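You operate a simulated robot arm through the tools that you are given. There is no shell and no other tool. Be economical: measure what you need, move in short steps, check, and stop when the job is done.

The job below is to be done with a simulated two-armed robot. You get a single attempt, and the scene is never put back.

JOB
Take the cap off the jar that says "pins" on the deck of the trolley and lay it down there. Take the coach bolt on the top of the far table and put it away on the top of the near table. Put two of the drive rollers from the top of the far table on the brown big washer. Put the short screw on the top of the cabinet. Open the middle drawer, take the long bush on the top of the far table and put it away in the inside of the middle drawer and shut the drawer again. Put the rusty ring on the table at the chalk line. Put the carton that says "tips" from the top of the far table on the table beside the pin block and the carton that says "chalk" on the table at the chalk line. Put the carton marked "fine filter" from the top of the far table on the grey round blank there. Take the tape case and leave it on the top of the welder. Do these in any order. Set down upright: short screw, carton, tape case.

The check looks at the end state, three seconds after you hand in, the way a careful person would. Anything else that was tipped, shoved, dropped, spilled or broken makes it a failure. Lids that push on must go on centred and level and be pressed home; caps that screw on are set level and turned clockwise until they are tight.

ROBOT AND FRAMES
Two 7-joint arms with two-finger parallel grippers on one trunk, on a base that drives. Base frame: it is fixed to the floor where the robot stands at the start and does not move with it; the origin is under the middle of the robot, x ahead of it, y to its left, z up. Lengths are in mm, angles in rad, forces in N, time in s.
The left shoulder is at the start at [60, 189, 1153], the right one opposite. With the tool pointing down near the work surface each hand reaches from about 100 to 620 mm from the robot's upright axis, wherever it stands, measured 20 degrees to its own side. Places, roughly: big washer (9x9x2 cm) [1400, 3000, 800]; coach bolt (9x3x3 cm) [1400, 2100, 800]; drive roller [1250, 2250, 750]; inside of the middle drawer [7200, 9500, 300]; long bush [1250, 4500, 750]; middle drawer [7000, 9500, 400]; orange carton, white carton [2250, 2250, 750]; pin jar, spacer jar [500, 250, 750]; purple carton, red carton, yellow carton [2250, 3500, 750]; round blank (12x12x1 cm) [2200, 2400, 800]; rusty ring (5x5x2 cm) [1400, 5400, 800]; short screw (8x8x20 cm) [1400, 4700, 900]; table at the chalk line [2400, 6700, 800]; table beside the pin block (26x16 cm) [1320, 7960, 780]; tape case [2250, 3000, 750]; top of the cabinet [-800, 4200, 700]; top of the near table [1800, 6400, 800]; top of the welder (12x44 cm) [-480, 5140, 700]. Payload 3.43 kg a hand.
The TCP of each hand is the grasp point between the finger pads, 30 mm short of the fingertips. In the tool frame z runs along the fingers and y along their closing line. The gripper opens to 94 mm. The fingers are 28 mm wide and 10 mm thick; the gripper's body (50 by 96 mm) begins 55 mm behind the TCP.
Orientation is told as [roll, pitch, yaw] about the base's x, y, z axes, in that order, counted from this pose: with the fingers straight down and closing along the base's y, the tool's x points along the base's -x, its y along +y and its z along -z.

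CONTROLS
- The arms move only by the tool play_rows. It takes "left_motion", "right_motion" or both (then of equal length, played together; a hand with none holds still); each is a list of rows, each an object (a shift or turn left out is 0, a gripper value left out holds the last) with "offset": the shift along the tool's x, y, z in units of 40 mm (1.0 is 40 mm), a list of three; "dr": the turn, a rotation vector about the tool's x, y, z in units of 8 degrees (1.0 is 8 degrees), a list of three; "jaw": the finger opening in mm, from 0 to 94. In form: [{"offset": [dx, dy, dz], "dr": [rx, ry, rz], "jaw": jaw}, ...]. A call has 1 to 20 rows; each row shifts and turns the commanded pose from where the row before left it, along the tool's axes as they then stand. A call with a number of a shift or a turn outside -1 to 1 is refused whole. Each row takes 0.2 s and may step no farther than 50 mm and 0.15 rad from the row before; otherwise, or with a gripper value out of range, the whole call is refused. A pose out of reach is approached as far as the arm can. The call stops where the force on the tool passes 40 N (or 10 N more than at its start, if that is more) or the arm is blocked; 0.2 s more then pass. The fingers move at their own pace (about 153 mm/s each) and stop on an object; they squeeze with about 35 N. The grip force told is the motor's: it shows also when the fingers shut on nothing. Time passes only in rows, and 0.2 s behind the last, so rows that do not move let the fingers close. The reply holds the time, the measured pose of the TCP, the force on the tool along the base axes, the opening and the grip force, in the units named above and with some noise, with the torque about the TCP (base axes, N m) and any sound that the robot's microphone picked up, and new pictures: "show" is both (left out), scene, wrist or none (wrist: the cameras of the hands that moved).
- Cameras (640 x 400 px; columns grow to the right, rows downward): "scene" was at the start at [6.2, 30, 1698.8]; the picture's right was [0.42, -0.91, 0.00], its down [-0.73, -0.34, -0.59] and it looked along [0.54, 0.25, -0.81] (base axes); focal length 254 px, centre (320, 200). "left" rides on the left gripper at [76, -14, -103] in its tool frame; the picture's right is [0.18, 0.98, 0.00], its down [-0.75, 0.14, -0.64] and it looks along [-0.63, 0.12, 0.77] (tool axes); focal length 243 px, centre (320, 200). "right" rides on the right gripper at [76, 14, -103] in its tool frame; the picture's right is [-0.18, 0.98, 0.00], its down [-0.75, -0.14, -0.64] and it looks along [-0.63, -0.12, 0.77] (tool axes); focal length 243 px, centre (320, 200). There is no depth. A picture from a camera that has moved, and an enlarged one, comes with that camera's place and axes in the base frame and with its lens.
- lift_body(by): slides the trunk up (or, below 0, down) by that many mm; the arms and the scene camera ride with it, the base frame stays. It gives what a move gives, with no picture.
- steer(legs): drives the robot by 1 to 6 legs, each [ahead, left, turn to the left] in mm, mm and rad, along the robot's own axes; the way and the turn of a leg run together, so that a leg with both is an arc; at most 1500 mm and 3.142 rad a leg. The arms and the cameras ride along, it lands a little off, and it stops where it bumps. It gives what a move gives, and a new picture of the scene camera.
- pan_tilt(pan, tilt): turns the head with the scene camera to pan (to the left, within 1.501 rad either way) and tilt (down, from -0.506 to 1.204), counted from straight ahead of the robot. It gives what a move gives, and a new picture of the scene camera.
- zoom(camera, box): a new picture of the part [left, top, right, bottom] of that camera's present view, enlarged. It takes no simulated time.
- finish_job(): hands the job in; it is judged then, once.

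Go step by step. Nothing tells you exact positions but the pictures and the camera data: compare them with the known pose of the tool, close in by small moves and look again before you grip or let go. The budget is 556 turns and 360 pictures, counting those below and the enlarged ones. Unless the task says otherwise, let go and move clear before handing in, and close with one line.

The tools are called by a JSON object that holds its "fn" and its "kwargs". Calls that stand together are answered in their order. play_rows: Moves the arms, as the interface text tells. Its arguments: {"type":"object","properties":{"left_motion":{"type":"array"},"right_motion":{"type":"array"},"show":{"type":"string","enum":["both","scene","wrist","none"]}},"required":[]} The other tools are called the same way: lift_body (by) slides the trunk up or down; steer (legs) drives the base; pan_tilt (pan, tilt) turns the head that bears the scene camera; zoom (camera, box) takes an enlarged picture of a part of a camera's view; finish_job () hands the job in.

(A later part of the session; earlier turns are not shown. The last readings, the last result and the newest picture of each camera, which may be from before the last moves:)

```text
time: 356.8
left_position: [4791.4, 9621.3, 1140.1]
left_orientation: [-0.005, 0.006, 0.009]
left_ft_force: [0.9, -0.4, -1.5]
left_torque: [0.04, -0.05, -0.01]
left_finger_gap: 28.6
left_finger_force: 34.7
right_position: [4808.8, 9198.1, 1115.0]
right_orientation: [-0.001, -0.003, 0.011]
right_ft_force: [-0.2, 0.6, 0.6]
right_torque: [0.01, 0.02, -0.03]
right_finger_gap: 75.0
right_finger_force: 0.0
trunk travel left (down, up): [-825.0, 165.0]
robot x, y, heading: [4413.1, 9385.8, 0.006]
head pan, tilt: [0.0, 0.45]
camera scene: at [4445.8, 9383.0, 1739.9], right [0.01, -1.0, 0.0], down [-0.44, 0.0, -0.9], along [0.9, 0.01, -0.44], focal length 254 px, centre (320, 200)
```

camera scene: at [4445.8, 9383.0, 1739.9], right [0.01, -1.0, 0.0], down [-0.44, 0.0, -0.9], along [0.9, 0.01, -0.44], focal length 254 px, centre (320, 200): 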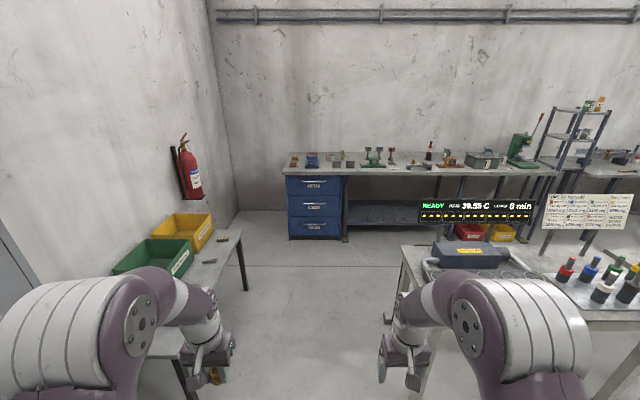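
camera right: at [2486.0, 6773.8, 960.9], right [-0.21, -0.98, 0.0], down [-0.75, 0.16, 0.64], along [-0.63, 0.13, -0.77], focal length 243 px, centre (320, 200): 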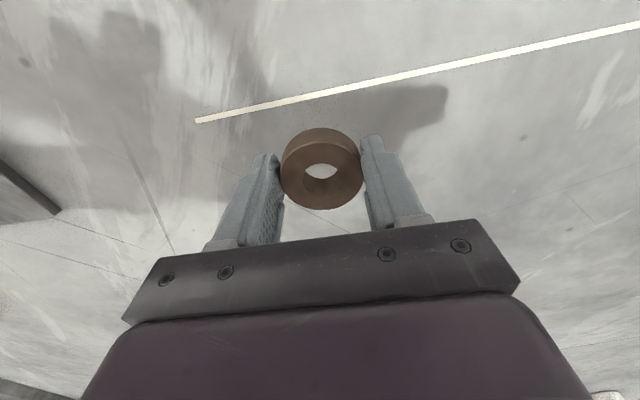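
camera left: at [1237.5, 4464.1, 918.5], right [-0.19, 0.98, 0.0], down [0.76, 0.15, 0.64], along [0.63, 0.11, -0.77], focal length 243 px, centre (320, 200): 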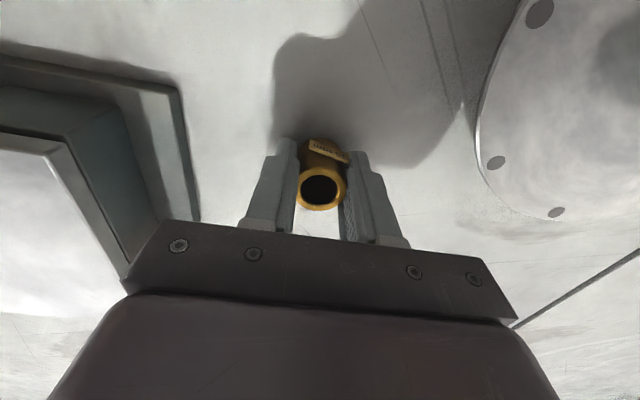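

The blue cabinet with three drawers is ahead, front at about x≈6970, y≈9480. Drive closer.

{"fn": "steer", "kwargs": {"legs": [[1450, 150, -0.005]]}}

{"fn": "pan_tilt", "kwargs": {"pan": 0.0, "tilt": 0.75}}

```text
time: 364.1
left_position: [6260.9, 9745.4, 1139.6]
left_orientation: [-0.006, 0.006, -0.021]
left_ft_force: [0.1, 0.6, -1.7]
left_torque: [-0.03, -0.02, 0.0]
left_finger_gap: 28.5
left_finger_force: 35.0
right_position: [6265.7, 9320.8, 1114.3]
right_orientation: [-0.001, -0.001, -0.019]
right_ft_force: [-0.3, 1.1, -0.1]
right_torque: [0.04, 0.0, -0.02]
right_finger_gap: 75.1
right_finger_force: 0.0
trunk travel left (down, up): [-825.0, 165.0]
robot x, y, heading: [5876.4, 9516.0, -0.023]
head pan, tilt: [0.0, 0.45]
camera scene: at [5907.8, 9515.9, 1740.0], right [-0.02, -1.0, 0.0], down [-0.44, 0.01, -0.9], along [0.9, -0.02, -0.44], focal length 254 px, centre (320, 200)
```

scene: 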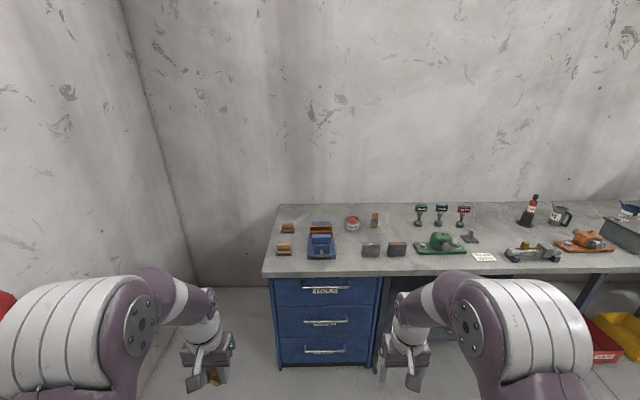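

```text
time: 364.9
left_position: [6261.2, 9745.0, 1140.0]
left_orientation: [-0.007, 0.006, -0.02]
left_ft_force: [-0.1, -0.2, -0.2]
left_torque: [0.03, 0.03, 0.01]
left_finger_gap: 28.5
left_finger_force: 35.0
right_position: [6265.5, 9321.7, 1116.9]
right_orientation: [-0.001, -0.003, -0.019]
right_ft_force: [0.1, -0.7, 0.7]
right_torque: [-0.03, 0.0, -0.02]
right_finger_gap: 75.0
right_finger_force: 0.0
trunk travel left (down, up): [-825.0, 165.0]
robot x, y, heading: [5879.1, 9516.4, -0.021]
head pan, tilt: [0.0, 0.75]
camera scene: at [5899.2, 9516.2, 1713.6], right [-0.02, -1.0, 0.0], down [-0.68, 0.02, -0.73], along [0.73, -0.02, -0.68], focal length 254 px, centre (320, 200)
```

scene: 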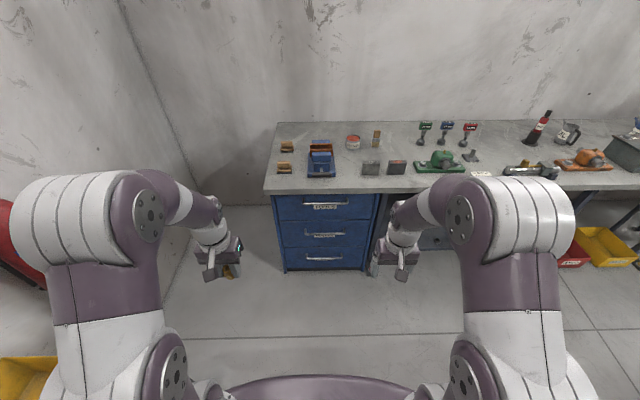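

{"fn": "zoom", "kwargs": {"camera": "scene", "box": [260, 170, 390, 280]}}

```text
3.64 times, centred on (325, 225) of scene
camera zoom: at [5899.2, 9516.2, 1713.6], right [-0.02, -1.0, 0.0], down [-0.68, 0.02, -0.73], along [0.73, -0.02, -0.68], focal length 922 px, centre (302, 109)
```

zoom: 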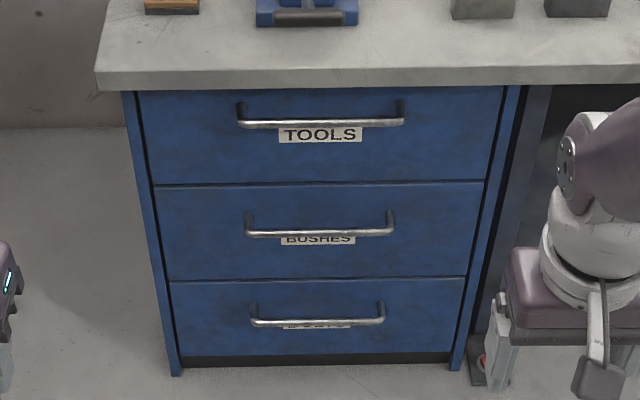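

The middle drawer is labelled BUSHES; its handle is at about (6920, 9454, 460). I rotate the right hand so the fingers close vertically and point forward.

{"fn": "play_rows", "kwargs": {"right_motion": [{"dr": [0, 0, 1], "jaw": 60}, {"dr": [0, 0, 1]}, {"dr": [0, 0, 1]}, {"dr": [0, 0, 1]}, {"dr": [0, 0, 1]}, {"dr": [0, 0, 1]}, {"dr": [0, 0, 1]}, {"dr": [0, 0, 1]}, {"dr": [0, 0, 1]}, {"dr": [0, 0, 1]}, {"dr": [0, 0, 1]}, {"dr": [-1, 0, 0]}, {"dr": [-1, 0, 0]}, {"dr": [-1, 0, 0]}, {"dr": [-1, 0, 0]}, {"dr": [-1, 0, 0]}, {"dr": [-1, 0, 0]}, {"dr": [-1, 0, 0]}, {"dr": [-1, 0, 0]}], "show": "both"}}

```text
time: 368.9
left_position: [6260.7, 9744.0, 1138.8]
left_orientation: [-0.005, 0.007, -0.022]
left_ft_force: [0.0, 0.3, -0.3]
left_torque: [0.0, 0.03, -0.01]
left_finger_gap: 28.7
left_finger_force: 35.0
right_position: [6264.2, 9320.0, 1114.4]
right_orientation: [1.119, 0.002, -1.552]
right_ft_force: [-0.2, -0.7, -0.4]
right_torque: [-0.02, 0.02, 0.03]
right_finger_gap: 60.3
right_finger_force: 0.0
right hand out of reach, approached as far as the arm can: row 15
trunk travel left (down, up): [-825.0, 165.0]
robot x, y, heading: [5877.6, 9516.4, -0.022]
head pan, tilt: [0.0, 0.75]
camera scene: at [5899.7, 9516.0, 1713.5], right [-0.02, -1.0, 0.0], down [-0.68, 0.02, -0.73], along [0.73, -0.02, -0.68], focal length 254 px, centre (320, 200)
camera right: at [6177.7, 9394.8, 1172.0], right [0.43, -0.18, 0.88], down [-0.63, -0.76, 0.15], along [0.65, -0.62, -0.44], focal length 243 px, centre (320, 200)
```

scene: 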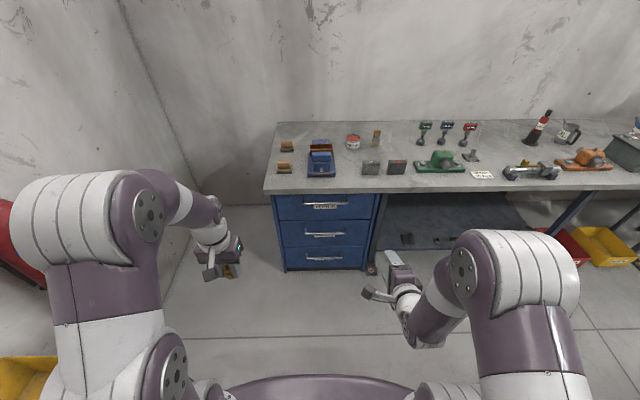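
right: 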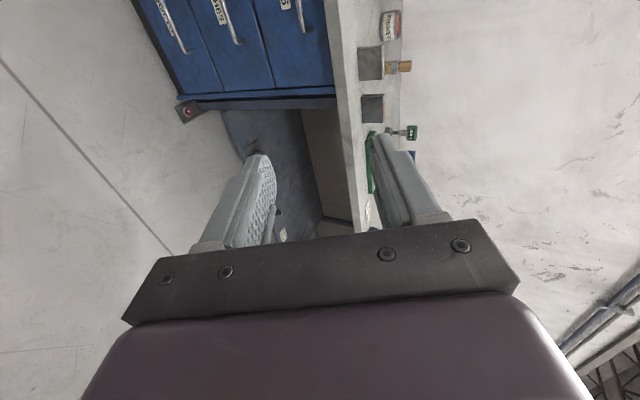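

{"fn": "lift_body", "kwargs": {"by": -440}}

{"fn": "steer", "kwargs": {"legs": [[370, 20, 0.022]]}}

```text
refused: -440 is not a number from -400 to 400
```

```text
time: 371.2
left_position: [6625.8, 9768.7, 1139.1]
left_orientation: [-0.005, 0.006, 0.001]
left_ft_force: [0.0, -0.1, -1.5]
left_torque: [0.02, -0.01, 0.03]
left_finger_gap: 28.5
left_finger_force: 34.6
right_position: [6639.2, 9344.7, 1115.7]
right_orientation: [1.118, 0.0, -1.53]
right_ft_force: [0.1, 0.2, -0.7]
right_torque: [0.0, 0.02, -0.02]
right_finger_gap: 59.9
right_finger_force: 0.0
trunk travel left (down, up): [-825.0, 165.0]
robot x, y, heading: [6248.5, 9534.9, -0.001]
head pan, tilt: [0.0, 0.75]
camera scene: at [6268.7, 9532.3, 1713.5], right [0.0, -1.0, 0.0], down [-0.68, 0.0, -0.73], along [0.73, 0.0, -0.68], focal length 254 px, centre (320, 200)
```

scene: 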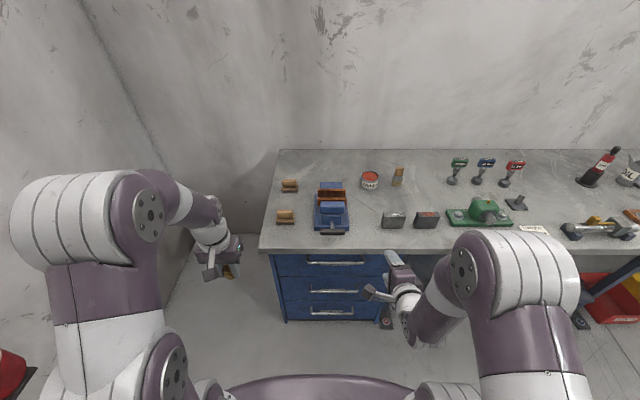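

{"fn": "lift_body", "kwargs": {"by": -400}}

{"fn": "zoom", "kwargs": {"camera": "scene", "box": [160, 100, 480, 300]}}

{"fn": "zoom", "kwargs": {"camera": "right", "box": [0, 0, 640, 400]}}

```text
time: 375.1
left_position: [6625.4, 9769.3, 738.4]
left_orientation: [-0.003, 0.005, 0.004]
left_ft_force: [-0.5, -0.3, -1.1]
left_torque: [-0.01, 0.05, 0.03]
left_finger_gap: 28.5
left_finger_force: 34.8
right_position: [6640.1, 9343.9, 715.6]
right_orientation: [1.119, -0.001, -1.529]
right_ft_force: [-0.2, 0.5, 0.1]
right_torque: [0.01, 0.01, 0.04]
right_finger_gap: 59.8
right_finger_force: 0.1
trunk travel left (down, up): [-425.0, 565.0]
robot x, y, heading: [6249.7, 9533.6, 0.0]
head pan, tilt: [0.0, 0.75]
```

```text
2.00 times, centred on (320, 200) of scene
camera zoom: at [6269.5, 9532.4, 1313.5], right [0.0, -1.0, 0.0], down [-0.68, 0.0, -0.73], along [0.73, 0.0, -0.68], focal length 507 px, centre (320, 200)
```

zoom: 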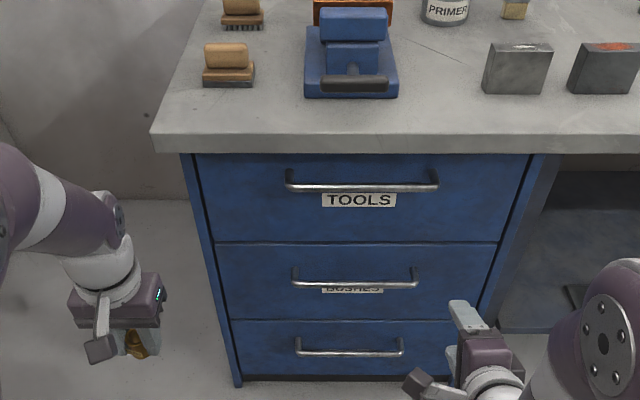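

```text
1.00 times, centred on (320, 200) of right
camera zoom: at [6550.8, 9417.5, 772.3], right [0.44, -0.17, 0.88], down [-0.61, -0.78, 0.15], along [0.66, -0.6, -0.44], focal length 243 px, centre (320, 200)
```

zoom: 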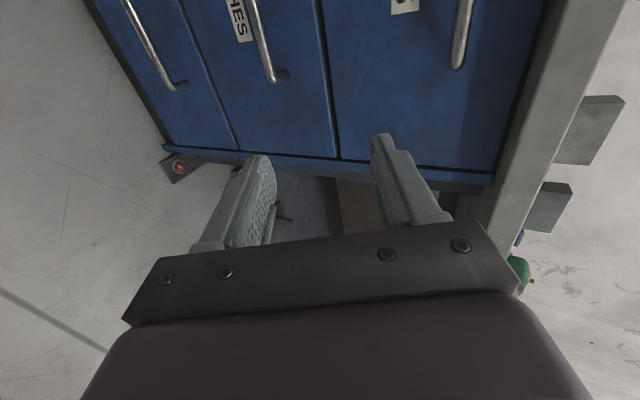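

Handle centre refined: (6894, 9462, 508). Drive 50 mm closer and bring the right hand to a pre-grasp in front of it.

{"fn": "steer", "kwargs": {"legs": [[50, 0, 0]]}}

{"fn": "play_rows", "kwargs": {"right_motion": [{"offset": [0.457, -0.408, 0.687]}, {"offset": [0.457, -0.408, 0.687]}, {"offset": [0.457, -0.408, 0.687]}, {"offset": [0.457, -0.408, 0.687]}, {"offset": [0.457, -0.408, 0.687]}, {"offset": [0.457, -0.408, 0.687]}], "show": "both"}}

```text
time: 376.0
left_position: [6677.3, 9769.4, 738.9]
left_orientation: [-0.006, 0.008, 0.002]
left_ft_force: [0.4, 0.2, -1.5]
left_torque: [-0.03, -0.02, 0.0]
left_finger_gap: 28.5
left_finger_force: 35.4
right_position: [6691.6, 9344.8, 715.4]
right_orientation: [1.117, 0.001, -1.53]
right_ft_force: [0.4, 0.6, -0.2]
right_torque: [-0.01, 0.0, 0.01]
right_finger_gap: 60.1
right_finger_force: 0.0
trunk travel left (down, up): [-425.0, 565.0]
robot x, y, heading: [6296.0, 9532.8, 0.0]
head pan, tilt: [0.0, 0.75]
camera scene: at [6321.6, 9532.3, 1313.5], right [0.0, -1.0, 0.0], down [-0.68, 0.0, -0.73], along [0.73, 0.0, -0.68], focal length 254 px, centre (320, 200)
```

scene: 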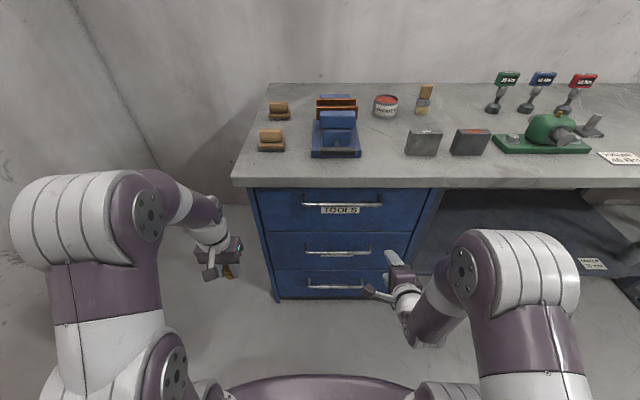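

```text
time: 377.4
left_position: [6677.4, 9768.4, 738.4]
left_orientation: [-0.005, 0.005, 0.002]
left_ft_force: [0.1, 0.5, -1.1]
left_torque: [0.0, 0.0, -0.01]
left_finger_gap: 28.5
left_finger_force: 34.9
right_position: [6793.5, 9461.5, 556.1]
right_orientation: [1.119, -0.001, -1.53]
right_ft_force: [-0.6, -0.4, -0.2]
right_torque: [0.01, 0.01, -0.04]
right_finger_gap: 60.0
right_finger_force: 0.0
trunk travel left (down, up): [-425.0, 565.0]
robot x, y, heading: [6296.4, 9532.7, -0.002]
head pan, tilt: [0.0, 0.75]
camera scene: at [6320.5, 9532.6, 1313.5], right [0.0, -1.0, 0.0], down [-0.68, 0.0, -0.73], along [0.73, 0.0, -0.68], focal length 254 px, centre (320, 200)
camera right: at [6703.8, 9533.8, 613.6], right [0.44, -0.17, 0.88], down [-0.61, -0.78, 0.15], along [0.66, -0.6, -0.44], focal length 243 px, centre (320, 200)
```

scene: 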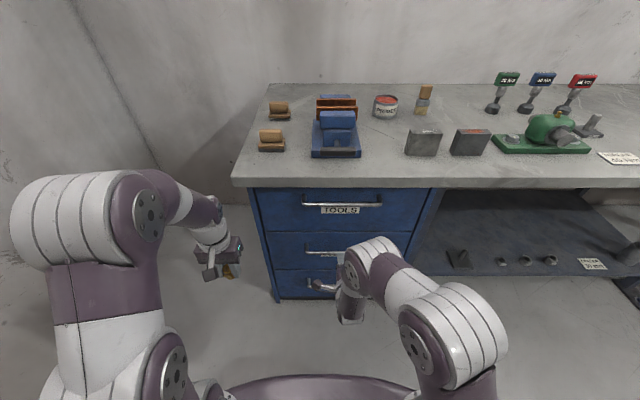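
right: 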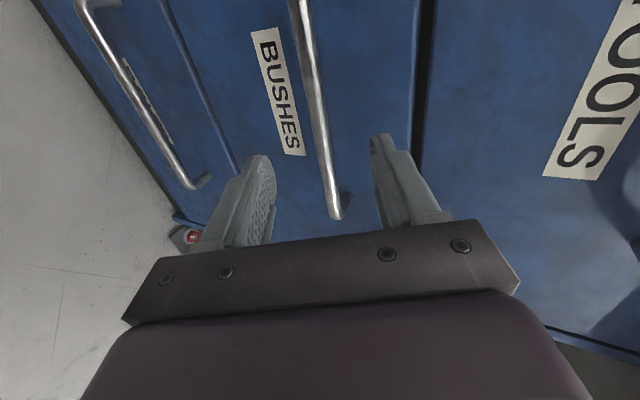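

The handle bar lies right between the fingers. Advance ~108 mm and close on it.

{"fn": "play_rows", "kwargs": {"right_motion": [{"offset": [0, -0.03, 0.9]}, {"offset": [0, -0.03, 0.9]}, {"offset": [0, 0, 0.85]}, {"jaw": 0}, {"jaw": 0}, {"jaw": 0}], "show": "wrist"}}

```text
time: 378.3
left_position: [6674.4, 9768.9, 740.1]
left_orientation: [-0.006, 0.002, 0.003]
left_ft_force: [-0.7, -0.5, -0.1]
left_torque: [0.0, 0.01, 0.0]
left_finger_gap: 28.6
left_finger_force: 35.1
right_position: [6882.4, 9461.2, 512.2]
right_orientation: [1.132, -0.002, -1.531]
right_ft_force: [-14.6, -0.4, 17.8]
right_torque: [0.47, 0.07, -0.09]
right_finger_gap: 20.0
right_finger_force: 32.4
trunk travel left (down, up): [-425.0, 565.0]
robot x, y, heading: [6294.3, 9531.7, -0.006]
head pan, tilt: [0.0, 0.75]
stopped in row 4 (right hand): the force on the tool passed its limit (the readings are from after the stop); the commanded pose is now the measured one
camera right: at [6792.8, 9535.1, 567.4], right [0.43, -0.17, 0.89], down [-0.61, -0.78, 0.15], along [0.67, -0.6, -0.43], focal length 243 px, centre (320, 200)
```

right: 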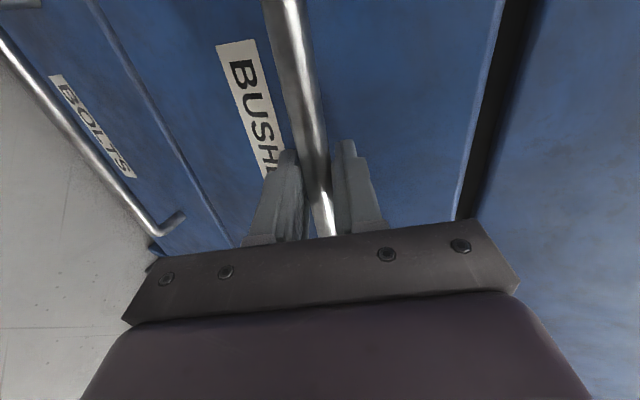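

{"fn": "play_rows", "kwargs": {"right_motion": [{"offset": [0, 0, -0.12], "jaw": 0}, {"jaw": 0}, {"jaw": 0}], "show": "none"}}

```text
time: 379.1
left_position: [6677.1, 9768.5, 739.4]
left_orientation: [-0.005, 0.007, 0.001]
left_ft_force: [0.4, 0.4, -1.3]
left_torque: [0.01, 0.02, -0.01]
left_finger_gap: 28.5
left_finger_force: 35.0
right_position: [6879.1, 9462.2, 511.7]
right_orientation: [1.127, -0.002, -1.532]
right_ft_force: [2.9, 0.3, 10.7]
right_torque: [0.81, 0.0, -0.43]
right_finger_gap: 19.7
right_finger_force: 45.5
trunk travel left (down, up): [-425.0, 565.0]
robot x, y, heading: [6297.3, 9530.3, -0.005]
head pan, tilt: [0.0, 0.75]
```

Firm grip on the handle (20 mm). Pull by driving back 150 mm first.

{"fn": "steer", "kwargs": {"legs": [[-150, 0, 0]]}}

```text
time: 380.4
left_position: [6523.2, 9769.6, 739.0]
left_orientation: [-0.005, 0.003, 0.004]
left_ft_force: [0.1, 0.2, -0.9]
left_torque: [0.02, 0.04, -0.02]
left_finger_gap: 28.4
left_finger_force: 34.8
right_position: [6728.4, 9462.2, 511.6]
right_orientation: [1.128, -0.001, -1.529]
right_ft_force: [0.0, -16.9, 17.8]
right_torque: [0.6, -0.05, -0.62]
right_finger_gap: 20.0
right_finger_force: 44.7
trunk travel left (down, up): [-425.0, 565.0]
robot x, y, heading: [6148.4, 9536.3, 0.004]
head pan, tilt: [0.0, 0.75]
camera scene: at [6166.3, 9530.8, 1313.6], right [0.0, -1.0, 0.0], down [-0.68, 0.0, -0.73], along [0.73, 0.0, -0.68], focal length 254 px, centre (320, 200)
```

scene: 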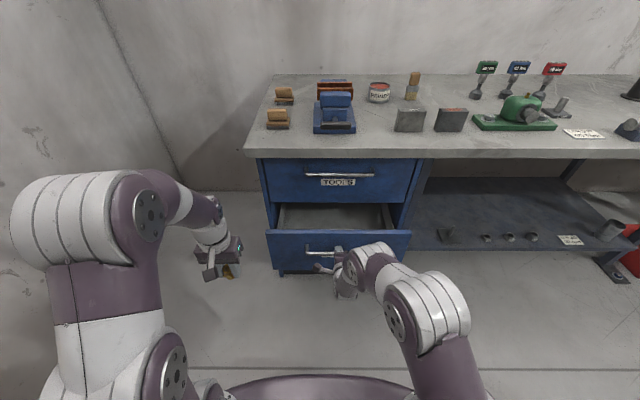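

The drawer slides open. Pull another 160 mm.

{"fn": "steer", "kwargs": {"legs": [[-160, 0, 0]]}}

{"fn": "zoom", "kwargs": {"camera": "scene", "box": [200, 120, 460, 300]}}

```text
time: 381.9
left_position: [6363.0, 9769.3, 740.6]
left_orientation: [-0.005, 0.001, 0.008]
left_ft_force: [0.0, -0.3, -1.1]
left_torque: [0.02, -0.02, 0.0]
left_finger_gap: 28.6
left_finger_force: 35.0
right_position: [6568.5, 9462.2, 512.0]
right_orientation: [1.128, 0.0, -1.528]
right_ft_force: [-0.1, -14.4, 13.8]
right_torque: [0.64, -0.02, -0.51]
right_finger_gap: 19.6
right_finger_force: 45.0
trunk travel left (down, up): [-425.0, 565.0]
robot x, y, heading: [5983.3, 9531.8, 0.005]
head pan, tilt: [0.0, 0.75]
camera scene: at [6006.2, 9530.3, 1313.6], right [0.0, -1.0, 0.0], down [-0.68, 0.0, -0.73], along [0.73, 0.0, -0.68], focal length 254 px, centre (320, 200)
```

scene: 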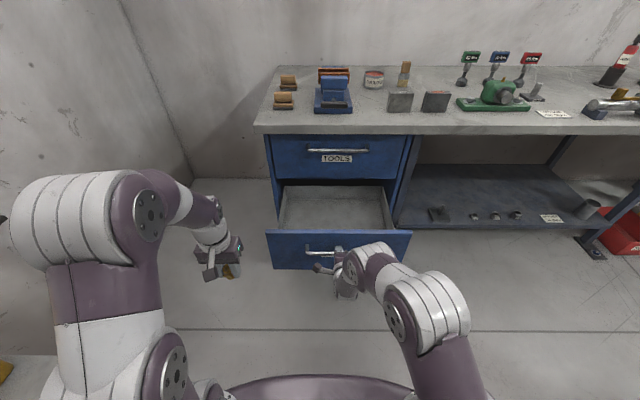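

```text
2.22 times, centred on (330, 210) of scene
camera zoom: at [6006.2, 9530.3, 1313.6], right [0.0, -1.0, 0.0], down [-0.68, 0.0, -0.73], along [0.73, 0.0, -0.68], focal length 564 px, centre (298, 178)
```

zoom: 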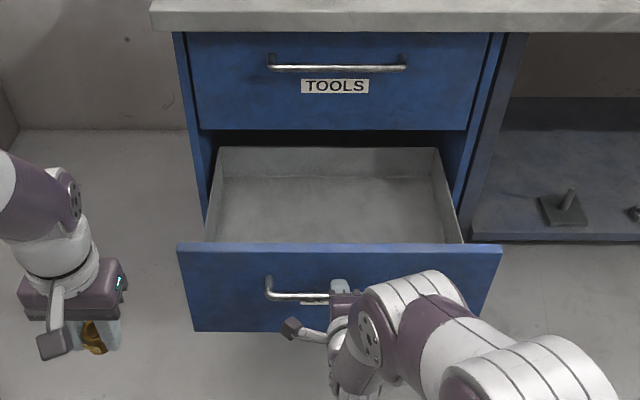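

Open 310 mm and empty. Release the handle, retreat and raise the right hand.

{"fn": "play_rows", "kwargs": {"right_motion": [{"jaw": 60}, {"jaw": 60}, {"offset": [0, 0, -0.9]}, {"offset": [0, 0, -0.9]}, {"offset": [0, 0, -0.9]}, {"offset": [-0.5, 0.8, -0.3]}, {"offset": [-0.5, 0.8, -0.3]}, {"offset": [-0.5, 0.8, -0.3]}, {"offset": [-0.5, 0.8, -0.3]}, {"offset": [-0.5, 0.8, -0.3]}, {"offset": [-0.5, 0.8, -0.3]}], "show": "none"}}

{"fn": "steer", "kwargs": {"legs": [[200, 0, 0]]}}

```text
time: 384.3
left_position: [6363.3, 9770.3, 739.3]
left_orientation: [-0.005, 0.004, 0.006]
left_ft_force: [0.2, 0.4, -1.5]
left_torque: [0.01, 0.0, -0.01]
left_finger_gap: 28.4
left_finger_force: 35.0
right_position: [6495.6, 9341.9, 760.8]
right_orientation: [1.126, 0.001, -1.528]
right_ft_force: [0.2, -0.4, -0.8]
right_torque: [0.01, 0.02, -0.01]
right_finger_gap: 60.3
right_finger_force: 0.0
trunk travel left (down, up): [-425.0, 565.0]
robot x, y, heading: [5983.7, 9533.1, 0.003]
head pan, tilt: [0.0, 0.75]
```

```text
time: 385.9
left_position: [6566.3, 9768.9, 738.4]
left_orientation: [-0.007, 0.006, 0.005]
left_ft_force: [0.3, 0.4, -0.3]
left_torque: [0.01, 0.03, -0.01]
left_finger_gap: 28.4
left_finger_force: 34.8
right_position: [6696.3, 9341.8, 760.2]
right_orientation: [1.123, 0.0, -1.531]
right_ft_force: [-0.5, 0.3, 0.1]
right_torque: [0.0, 0.03, 0.04]
right_finger_gap: 59.9
right_finger_force: 0.0
trunk travel left (down, up): [-425.0, 565.0]
robot x, y, heading: [6188.8, 9533.2, 0.003]
head pan, tilt: [0.0, 0.75]
camera scene: at [6210.6, 9532.0, 1313.5], right [0.0, -1.0, 0.0], down [-0.68, 0.0, -0.73], along [0.73, 0.0, -0.68], focal length 254 px, centre (320, 200)
```

scene: 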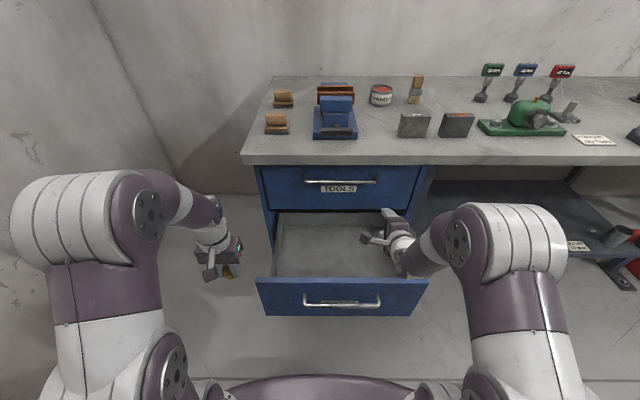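

{"fn": "play_rows", "kwargs": {"left_motion": [{"offset": [-0.62, -0.643, 0]}, {"offset": [-0.62, -0.643, 0]}, {"offset": [-0.62, -0.643, 0]}, {"offset": [-0.62, -0.643, 0]}, {"offset": [-0.62, -0.643, 0]}, {"offset": [-0.62, -0.643, 0]}, {"offset": [-0.62, -0.643, 0]}], "show": "both"}}

```text
time: 387.5
left_position: [6720.4, 9597.0, 721.4]
left_orientation: [-0.005, 0.007, 0.005]
left_ft_force: [0.0, -0.1, -0.9]
left_torque: [0.0, 0.02, 0.02]
left_finger_gap: 28.5
left_finger_force: 35.1
left hand out of reach, approached as far as the arm can: row 6, 7
right_position: [6696.6, 9340.8, 760.9]
right_orientation: [1.126, 0.002, -1.53]
right_ft_force: [0.8, -0.6, 0.6]
right_torque: [0.0, 0.01, -0.01]
right_finger_gap: 60.0
right_finger_force: 0.0
trunk travel left (down, up): [-425.0, 565.0]
robot x, y, heading: [6183.9, 9533.0, 0.001]
head pan, tilt: [0.0, 0.75]
camera scene: at [6209.4, 9531.7, 1313.5], right [0.0, -1.0, 0.0], down [-0.68, 0.0, -0.73], along [0.73, 0.0, -0.68], focal length 254 px, centre (320, 200)
camera left: at [6645.7, 9584.1, 824.6], right [-0.19, 0.98, 0.0], down [0.76, 0.15, 0.64], along [0.63, 0.12, -0.77], focal length 243 px, centre (320, 200)
```

scene: 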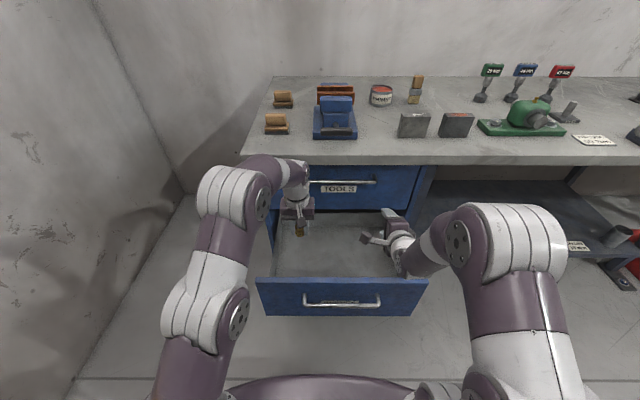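
left: 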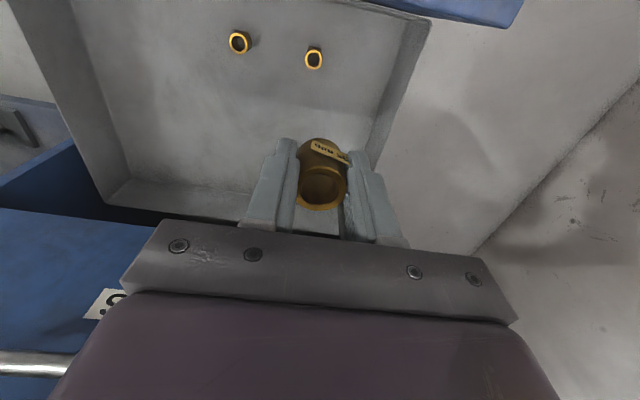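

The drawer already holds two other bushes near (6710, 9485) and (6710, 9586). I'll place mine clear of them at about (6765, 9650).

{"fn": "steer", "kwargs": {"legs": [[50, 0, 0]]}}

{"fn": "play_rows", "kwargs": {"left_motion": [{"offset": [0, 0.65, 0]}, {"offset": [0, 0.65, 0.3]}, {"offset": [0, 0, 1]}], "show": "wrist"}}

```text
time: 388.4
left_position: [6772.8, 9597.0, 720.2]
left_orientation: [-0.006, 0.006, 0.006]
left_ft_force: [0.8, 0.2, -1.8]
left_torque: [0.01, 0.02, -0.01]
left_finger_gap: 28.3
left_finger_force: 35.3
right_position: [6748.1, 9341.6, 759.9]
right_orientation: [1.125, 0.001, -1.529]
right_ft_force: [-0.1, 0.3, -0.1]
right_torque: [0.01, 0.04, -0.01]
right_finger_gap: 60.0
right_finger_force: 0.1
trunk travel left (down, up): [-425.0, 565.0]
robot x, y, heading: [6239.5, 9537.0, 0.006]
head pan, tilt: [0.0, 0.75]
camera scene: at [6261.4, 9532.0, 1313.4], right [0.0, -1.0, 0.0], down [-0.68, 0.0, -0.73], along [0.73, 0.0, -0.68], focal length 254 px, centre (320, 200)
```

scene: 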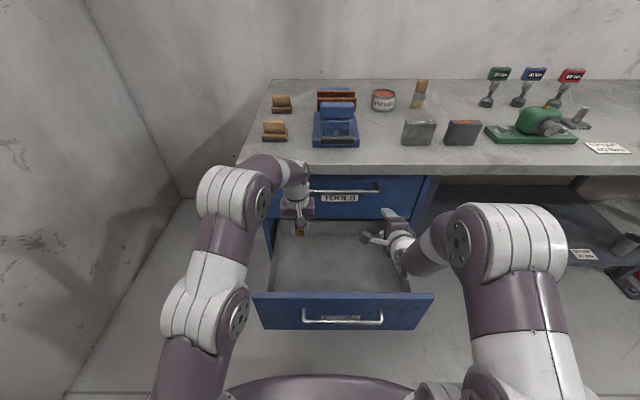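

```text
time: 389.2
left_position: [6773.0, 9648.8, 670.5]
left_orientation: [-0.006, 0.006, 0.005]
left_ft_force: [0.3, 0.0, -1.5]
left_torque: [0.01, 0.0, -0.04]
left_finger_gap: 28.5
left_finger_force: 35.4
right_position: [6747.6, 9341.4, 760.4]
right_orientation: [1.125, 0.001, -1.53]
right_ft_force: [0.3, 0.7, 0.2]
right_torque: [-0.01, 0.03, -0.03]
right_finger_gap: 59.9
right_finger_force: 0.0
trunk travel left (down, up): [-425.0, 565.0]
robot x, y, heading: [6237.6, 9535.8, 0.001]
head pan, tilt: [0.0, 0.75]
camera left: at [6697.2, 9637.1, 772.7], right [-0.19, 0.98, 0.0], down [0.76, 0.15, 0.64], along [0.63, 0.12, -0.77], focal length 243 px, centre (320, 200)
```

left: 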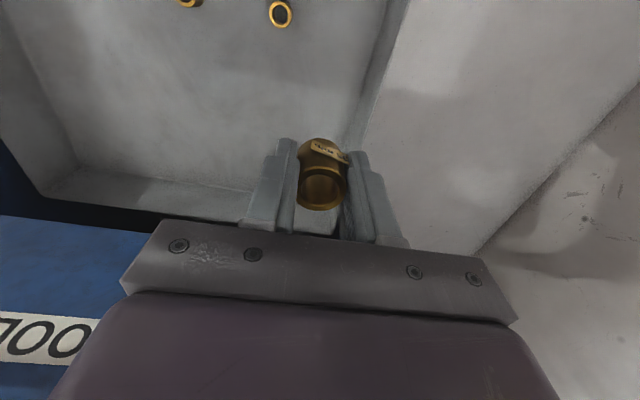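

{"fn": "play_rows", "kwargs": {"left_motion": [{"offset": [0, -0.2, 0.9]}, {"offset": [0, 0, 1]}, {"offset": [0, 0, 1]}, {"offset": [0, 0, 1]}, {"offset": [0, 0, 1]}, {"offset": [0, 0, 1]}, {"offset": [0, 0, 0.7]}], "show": "wrist"}}

```text
time: 390.8
left_position: [6770.1, 9638.8, 403.5]
left_orientation: [-0.006, 0.004, 0.005]
left_ft_force: [-0.4, 0.0, -0.7]
left_torque: [0.02, -0.01, 0.01]
left_finger_gap: 28.6
left_finger_force: 35.3
right_position: [6746.5, 9340.5, 760.6]
right_orientation: [1.127, -0.001, -1.531]
right_ft_force: [-1.1, 0.2, 0.1]
right_torque: [-0.03, -0.01, -0.01]
right_finger_gap: 59.9
right_finger_force: 0.0
trunk travel left (down, up): [-425.0, 565.0]
robot x, y, heading: [6233.8, 9529.7, -0.004]
head pan, tilt: [0.0, 0.75]
camera left: at [6694.3, 9626.6, 506.6], right [-0.19, 0.98, -0.01], down [0.76, 0.15, 0.64], along [0.63, 0.12, -0.77], focal length 243 px, centre (320, 200)
```

left: 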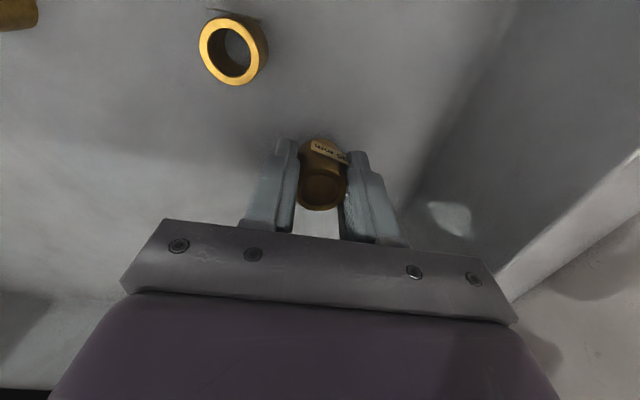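

Well inside and clear. Lower gently to contact.

{"fn": "play_rows", "kwargs": {"left_motion": [{"offset": [0, 0, 0.4]}, {"offset": [0, 0, 0.2]}, {"offset": [0, 0, 0.15]}, {"offset": [0, 0, 0.1]}, {"offset": [0, 0, 0.1]}], "show": "none"}}

```text
time: 391.9
left_position: [6774.5, 9639.3, 375.2]
left_orientation: [-0.008, -0.005, 0.005]
left_ft_force: [-0.3, 3.5, 16.2]
left_torque: [0.39, 0.21, -0.02]
left_finger_gap: 28.4
left_finger_force: 34.8
right_position: [6745.8, 9340.6, 760.4]
right_orientation: [1.127, -0.001, -1.53]
right_ft_force: [0.2, 0.6, 0.5]
right_torque: [0.0, -0.01, -0.01]
right_finger_gap: 59.7
right_finger_force: 0.0
trunk travel left (down, up): [-425.0, 565.0]
robot x, y, heading: [6236.3, 9532.6, -0.0]
head pan, tilt: [0.0, 0.75]
stopped in row 5 (left hand): the force on the tool passed its limit (the readings are from after the stop); the commanded pose is now the measured one
```

{"fn": "play_rows", "kwargs": {"left_motion": [{"offset": [0, 0, -0.03]}, {"jaw": 42}, {"jaw": 46}, {"offset": [0, 0, -0.6]}, {"offset": [0, 0, -1]}, {"offset": [0, 0, -1]}, {"offset": [0, 0, -1]}, {"offset": [0, 0, -1]}, {"offset": [0, 0, -1]}, {"offset": [0, 0, -1]}, {"offset": [0, 0, -1]}, {"offset": [0, 0, -1]}], "show": "wrist"}}

```text
time: 394.5
left_position: [6771.0, 9642.9, 716.9]
left_orientation: [-0.006, -0.001, 0.005]
left_ft_force: [-0.4, -0.3, -0.8]
left_torque: [-0.01, 0.01, 0.02]
left_finger_gap: 46.0
left_finger_force: 0.0
right_position: [6746.4, 9342.3, 760.0]
right_orientation: [1.125, -0.001, -1.53]
right_ft_force: [-0.4, 0.3, -0.2]
right_torque: [0.02, 0.02, 0.02]
right_finger_gap: 59.9
right_finger_force: 0.1
trunk travel left (down, up): [-425.0, 565.0]
robot x, y, heading: [6240.1, 9535.6, 0.004]
head pan, tilt: [0.0, 0.75]
camera left: at [6695.3, 9631.3, 819.5], right [-0.19, 0.98, -0.01], down [0.75, 0.15, 0.64], along [0.63, 0.12, -0.77], focal length 243 px, centre (320, 200)
```

left: 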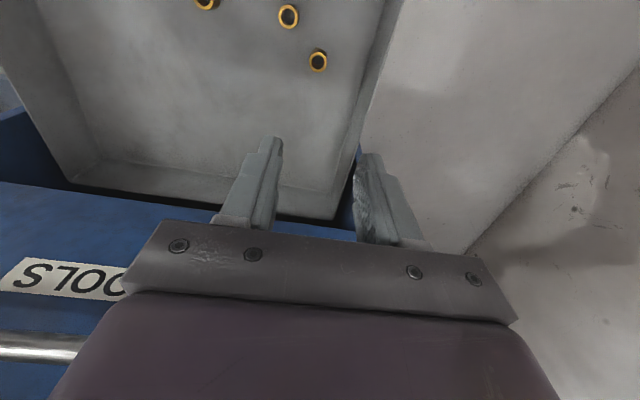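

The bush stands in the drawer. Back off, regrip the handle the same way and push the drawer shut.

{"fn": "steer", "kwargs": {"legs": [[-255, 0, 0]]}}

{"fn": "play_rows", "kwargs": {"right_motion": [{"offset": [0.5, -0.8, 0.3]}, {"offset": [0.5, -0.8, 0.3]}, {"offset": [0.5, -0.8, 0.3]}, {"offset": [0.5, -0.8, 0.3]}, {"offset": [0.5, -0.8, 0.3]}, {"offset": [0.5, -0.8, 0.3]}], "left_motion": [{"offset": [1, 0.3, 0]}, {"offset": [1, 0.3, 0]}, {"offset": [1, 0.3, 0]}, {"offset": [1, 0.3, 0]}, {"offset": [0, 0.3, 0]}, {}], "show": "both"}}

```text
time: 396.4
left_position: [6513.8, 9642.8, 718.1]
left_orientation: [-0.008, -0.002, 0.005]
left_ft_force: [0.9, 1.2, 0.6]
left_torque: [0.01, -0.01, -0.04]
left_finger_gap: 46.1
left_finger_force: 0.0
right_position: [6489.2, 9341.5, 760.3]
right_orientation: [1.127, 0.002, -1.529]
right_ft_force: [0.5, 0.6, 0.1]
right_torque: [0.02, 0.0, 0.0]
right_finger_gap: 59.8
right_finger_force: 0.1
trunk travel left (down, up): [-425.0, 565.0]
robot x, y, heading: [5983.5, 9534.9, 0.007]
head pan, tilt: [0.0, 0.75]
camera scene: at [6001.1, 9531.4, 1313.5], right [0.0, -1.0, 0.0], down [-0.68, 0.0, -0.73], along [0.73, 0.0, -0.68], focal length 254 px, centre (320, 200)
```

scene: 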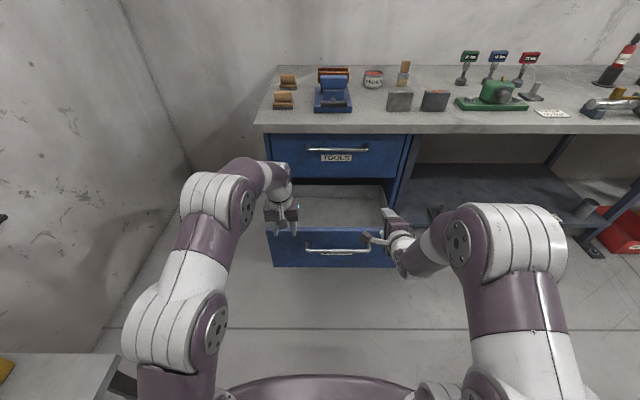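

```text
time: 397.8
left_position: [6355.7, 9702.3, 715.7]
left_orientation: [-0.007, -0.001, 0.006]
left_ft_force: [-0.8, -1.0, -0.4]
left_torque: [0.01, -0.03, -0.01]
left_finger_gap: 46.0
left_finger_force: 0.1
right_position: [6467.1, 9461.5, 554.9]
right_orientation: [1.125, 0.0, -1.529]
right_ft_force: [-0.2, 0.4, -0.6]
right_torque: [-0.03, -0.02, 0.02]
right_finger_gap: 60.0
right_finger_force: 0.1
trunk travel left (down, up): [-425.0, 565.0]
robot x, y, heading: [5982.7, 9536.3, -0.003]
head pan, tilt: [0.0, 0.75]
camera scene: at [6002.2, 9531.7, 1313.6], right [0.0, -1.0, 0.0], down [-0.68, 0.0, -0.73], along [0.73, 0.0, -0.68], focal length 254 px, centre (320, 200)
camera right: at [6377.3, 9533.9, 611.3], right [0.43, -0.17, 0.89], down [-0.61, -0.78, 0.15], along [0.67, -0.6, -0.44], focal length 243 px, centre (320, 200)
camera left: at [6279.1, 9689.6, 818.1], right [-0.19, 0.98, -0.01], down [0.75, 0.15, 0.64], along [0.63, 0.12, -0.77], focal length 243 px, centre (320, 200)
```

scene: 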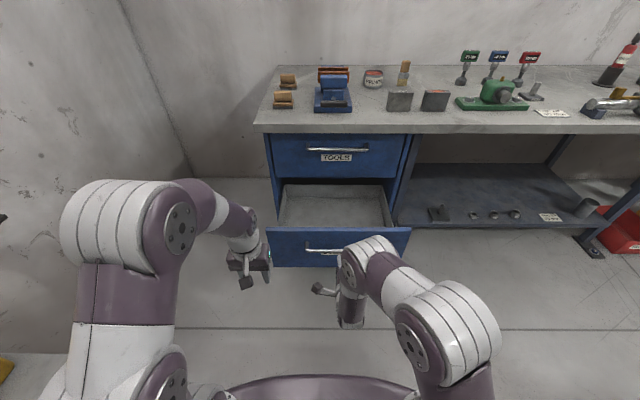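
right: 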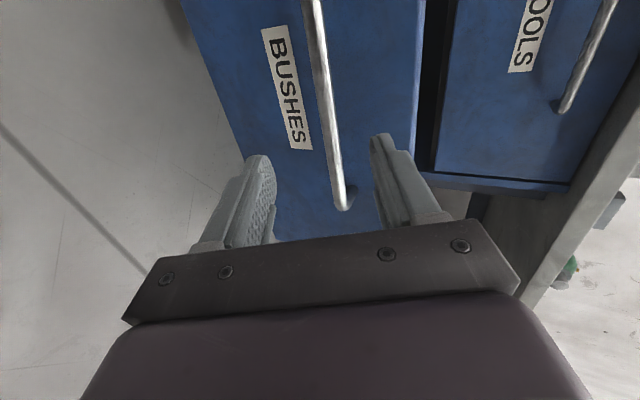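
left: 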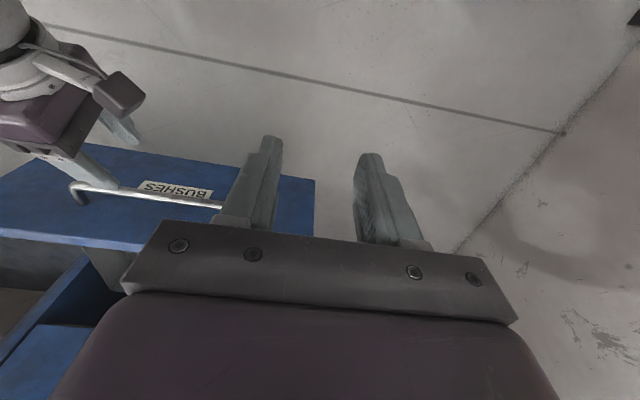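

{"fn": "play_rows", "kwargs": {"right_motion": [{"offset": [0, 0, 0.9]}, {"offset": [0, 0, 0.9]}, {"offset": [0, 0, 0.75]}, {"jaw": 0}, {"jaw": 0}, {"jaw": 0}], "show": "none"}}

{"fn": "steer", "kwargs": {"legs": [[290, 0, 0]]}}

```text
time: 399.2
left_position: [6353.5, 9701.6, 717.8]
left_orientation: [-0.007, -0.002, 0.005]
left_ft_force: [-0.2, 0.0, 0.4]
left_torque: [0.05, -0.01, 0.03]
left_finger_gap: 45.9
left_finger_force: 0.1
right_position: [6560.5, 9464.4, 515.9]
right_orientation: [1.14, 0.002, -1.53]
right_ft_force: [1.7, -2.0, 34.6]
right_torque: [1.25, -0.43, -0.73]
right_finger_gap: 16.1
right_finger_force: 45.3
trunk travel left (down, up): [-425.0, 565.0]
robot x, y, heading: [5979.3, 9530.9, 0.003]
head pan, tilt: [0.0, 0.75]
```

```text
time: 400.5
left_position: [6489.1, 9701.3, 715.3]
left_orientation: [-0.005, -0.001, 0.005]
left_ft_force: [0.3, 0.0, 0.1]
left_torque: [-0.01, 0.03, 0.04]
left_finger_gap: 45.8
left_finger_force: 0.1
right_position: [6697.5, 9464.7, 517.1]
right_orientation: [1.145, 0.004, -1.536]
right_ft_force: [3.8, -2.2, 13.7]
right_torque: [1.37, -0.46, -0.59]
right_finger_gap: 16.2
right_finger_force: 45.2
trunk travel left (down, up): [-425.0, 565.0]
robot x, y, heading: [6111.1, 9534.3, 0.001]
head pan, tilt: [0.0, 0.75]
stopped in leg 1: the force on the tool passed its limit (the readings are from after the stop); the commanded pose is now the measured one
camera scene: at [6135.9, 9531.3, 1313.2], right [0.0, -1.0, 0.0], down [-0.68, 0.0, -0.73], along [0.73, 0.0, -0.68], focal length 254 px, centre (320, 200)
```

scene: 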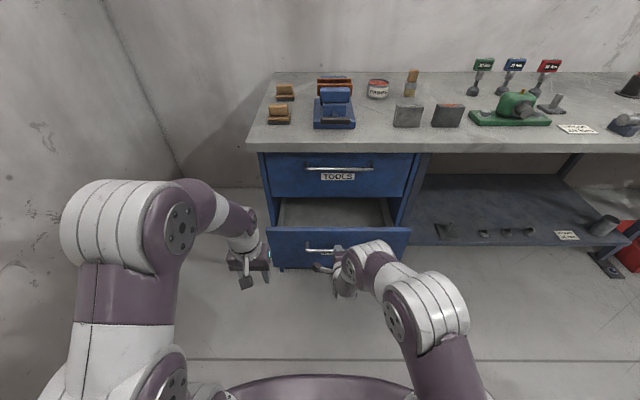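

{"fn": "play_rows", "kwargs": {"right_motion": [{"offset": [0, 0.06, -0.03]}], "show": "none"}}

{"fn": "steer", "kwargs": {"legs": [[80, 0, 0], [80, 0, 0]]}}

```text
time: 400.9
left_position: [6488.2, 9702.4, 716.1]
left_orientation: [-0.006, 0.0, 0.006]
left_ft_force: [0.0, 0.0, 0.2]
left_torque: [0.0, -0.03, -0.02]
left_finger_gap: 45.8
left_finger_force: 0.1
right_position: [6693.2, 9463.6, 517.3]
right_orientation: [1.136, 0.001, -1.53]
right_ft_force: [1.7, 0.7, 8.0]
right_torque: [1.22, -0.16, -0.62]
right_finger_gap: 15.9
right_finger_force: 44.9
trunk travel left (down, up): [-425.0, 565.0]
robot x, y, heading: [6120.3, 9532.1, 0.007]
head pan, tilt: [0.0, 0.75]
```

```text
time: 402.6
left_position: [6648.8, 9701.8, 715.8]
left_orientation: [-0.009, 0.0, 0.003]
left_ft_force: [-0.3, -0.5, 0.2]
left_torque: [-0.03, 0.04, -0.05]
left_finger_gap: 46.1
left_finger_force: 0.0
right_position: [6853.2, 9464.4, 516.3]
right_orientation: [1.136, 0.001, -1.533]
right_ft_force: [-0.1, 5.8, 5.3]
right_torque: [1.22, -0.06, -0.31]
right_finger_gap: 16.0
right_finger_force: 45.0
trunk travel left (down, up): [-425.0, 565.0]
robot x, y, heading: [6273.4, 9532.9, 0.001]
head pan, tilt: [0.0, 0.75]
camera scene: at [6294.9, 9532.4, 1313.6], right [0.0, -1.0, 0.0], down [-0.68, 0.0, -0.73], along [0.73, 0.0, -0.68], focal length 254 px, centre (320, 200)
```

scene: 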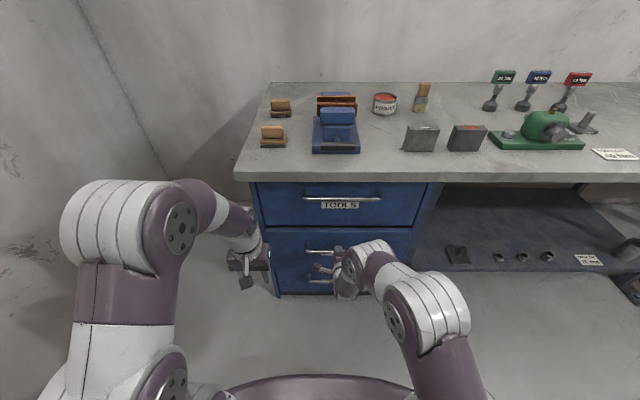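

{"fn": "steer", "kwargs": {"legs": [[25, 0, 0]]}}

{"fn": "zoom", "kwargs": {"camera": "scene", "box": [220, 160, 460, 310]}}

```text
time: 403.5
left_position: [6671.3, 9701.3, 714.5]
left_orientation: [-0.008, -0.001, 0.004]
left_ft_force: [-0.1, 0.7, -0.3]
left_torque: [-0.01, 0.0, -0.02]
left_finger_gap: 46.0
left_finger_force: 0.0
right_position: [6875.1, 9464.6, 514.8]
right_orientation: [1.134, 0.003, -1.532]
right_ft_force: [0.6, 0.7, -1.3]
right_torque: [1.29, -0.01, -0.45]
right_finger_gap: 15.7
right_finger_force: 45.1
trunk travel left (down, up): [-425.0, 565.0]
robot x, y, heading: [6294.6, 9533.9, 0.001]
head pan, tilt: [0.0, 0.75]
stopped in leg 1: the force on the tool passed its limit (the readings are from after the stop); the commanded pose is now the measured one
camera scene: at [6317.7, 9531.9, 1313.4], right [0.0, -1.0, 0.0], down [-0.68, 0.0, -0.73], along [0.73, 0.0, -0.68], focal length 254 px, centre (320, 200)
```

scene: 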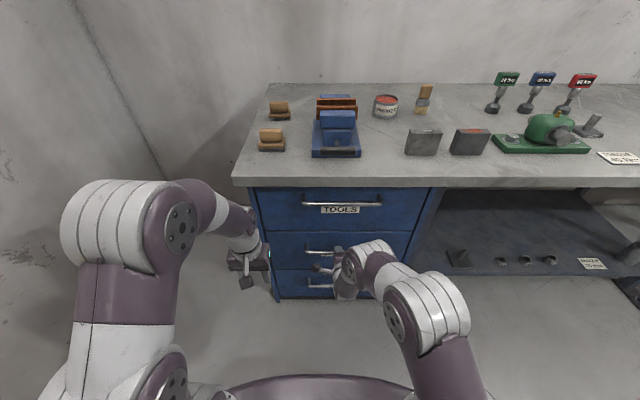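

```text
2.67 times, centred on (340, 235) of scene
camera zoom: at [6317.7, 9531.9, 1313.4], right [0.0, -1.0, 0.0], down [-0.68, 0.0, -0.73], along [0.73, 0.0, -0.68], focal length 676 px, centre (267, 107)
```

zoom: 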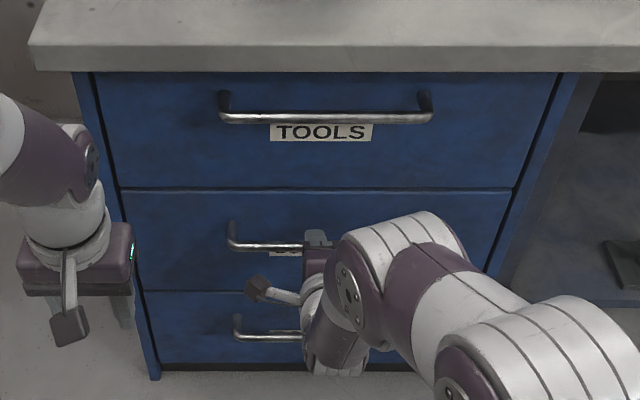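

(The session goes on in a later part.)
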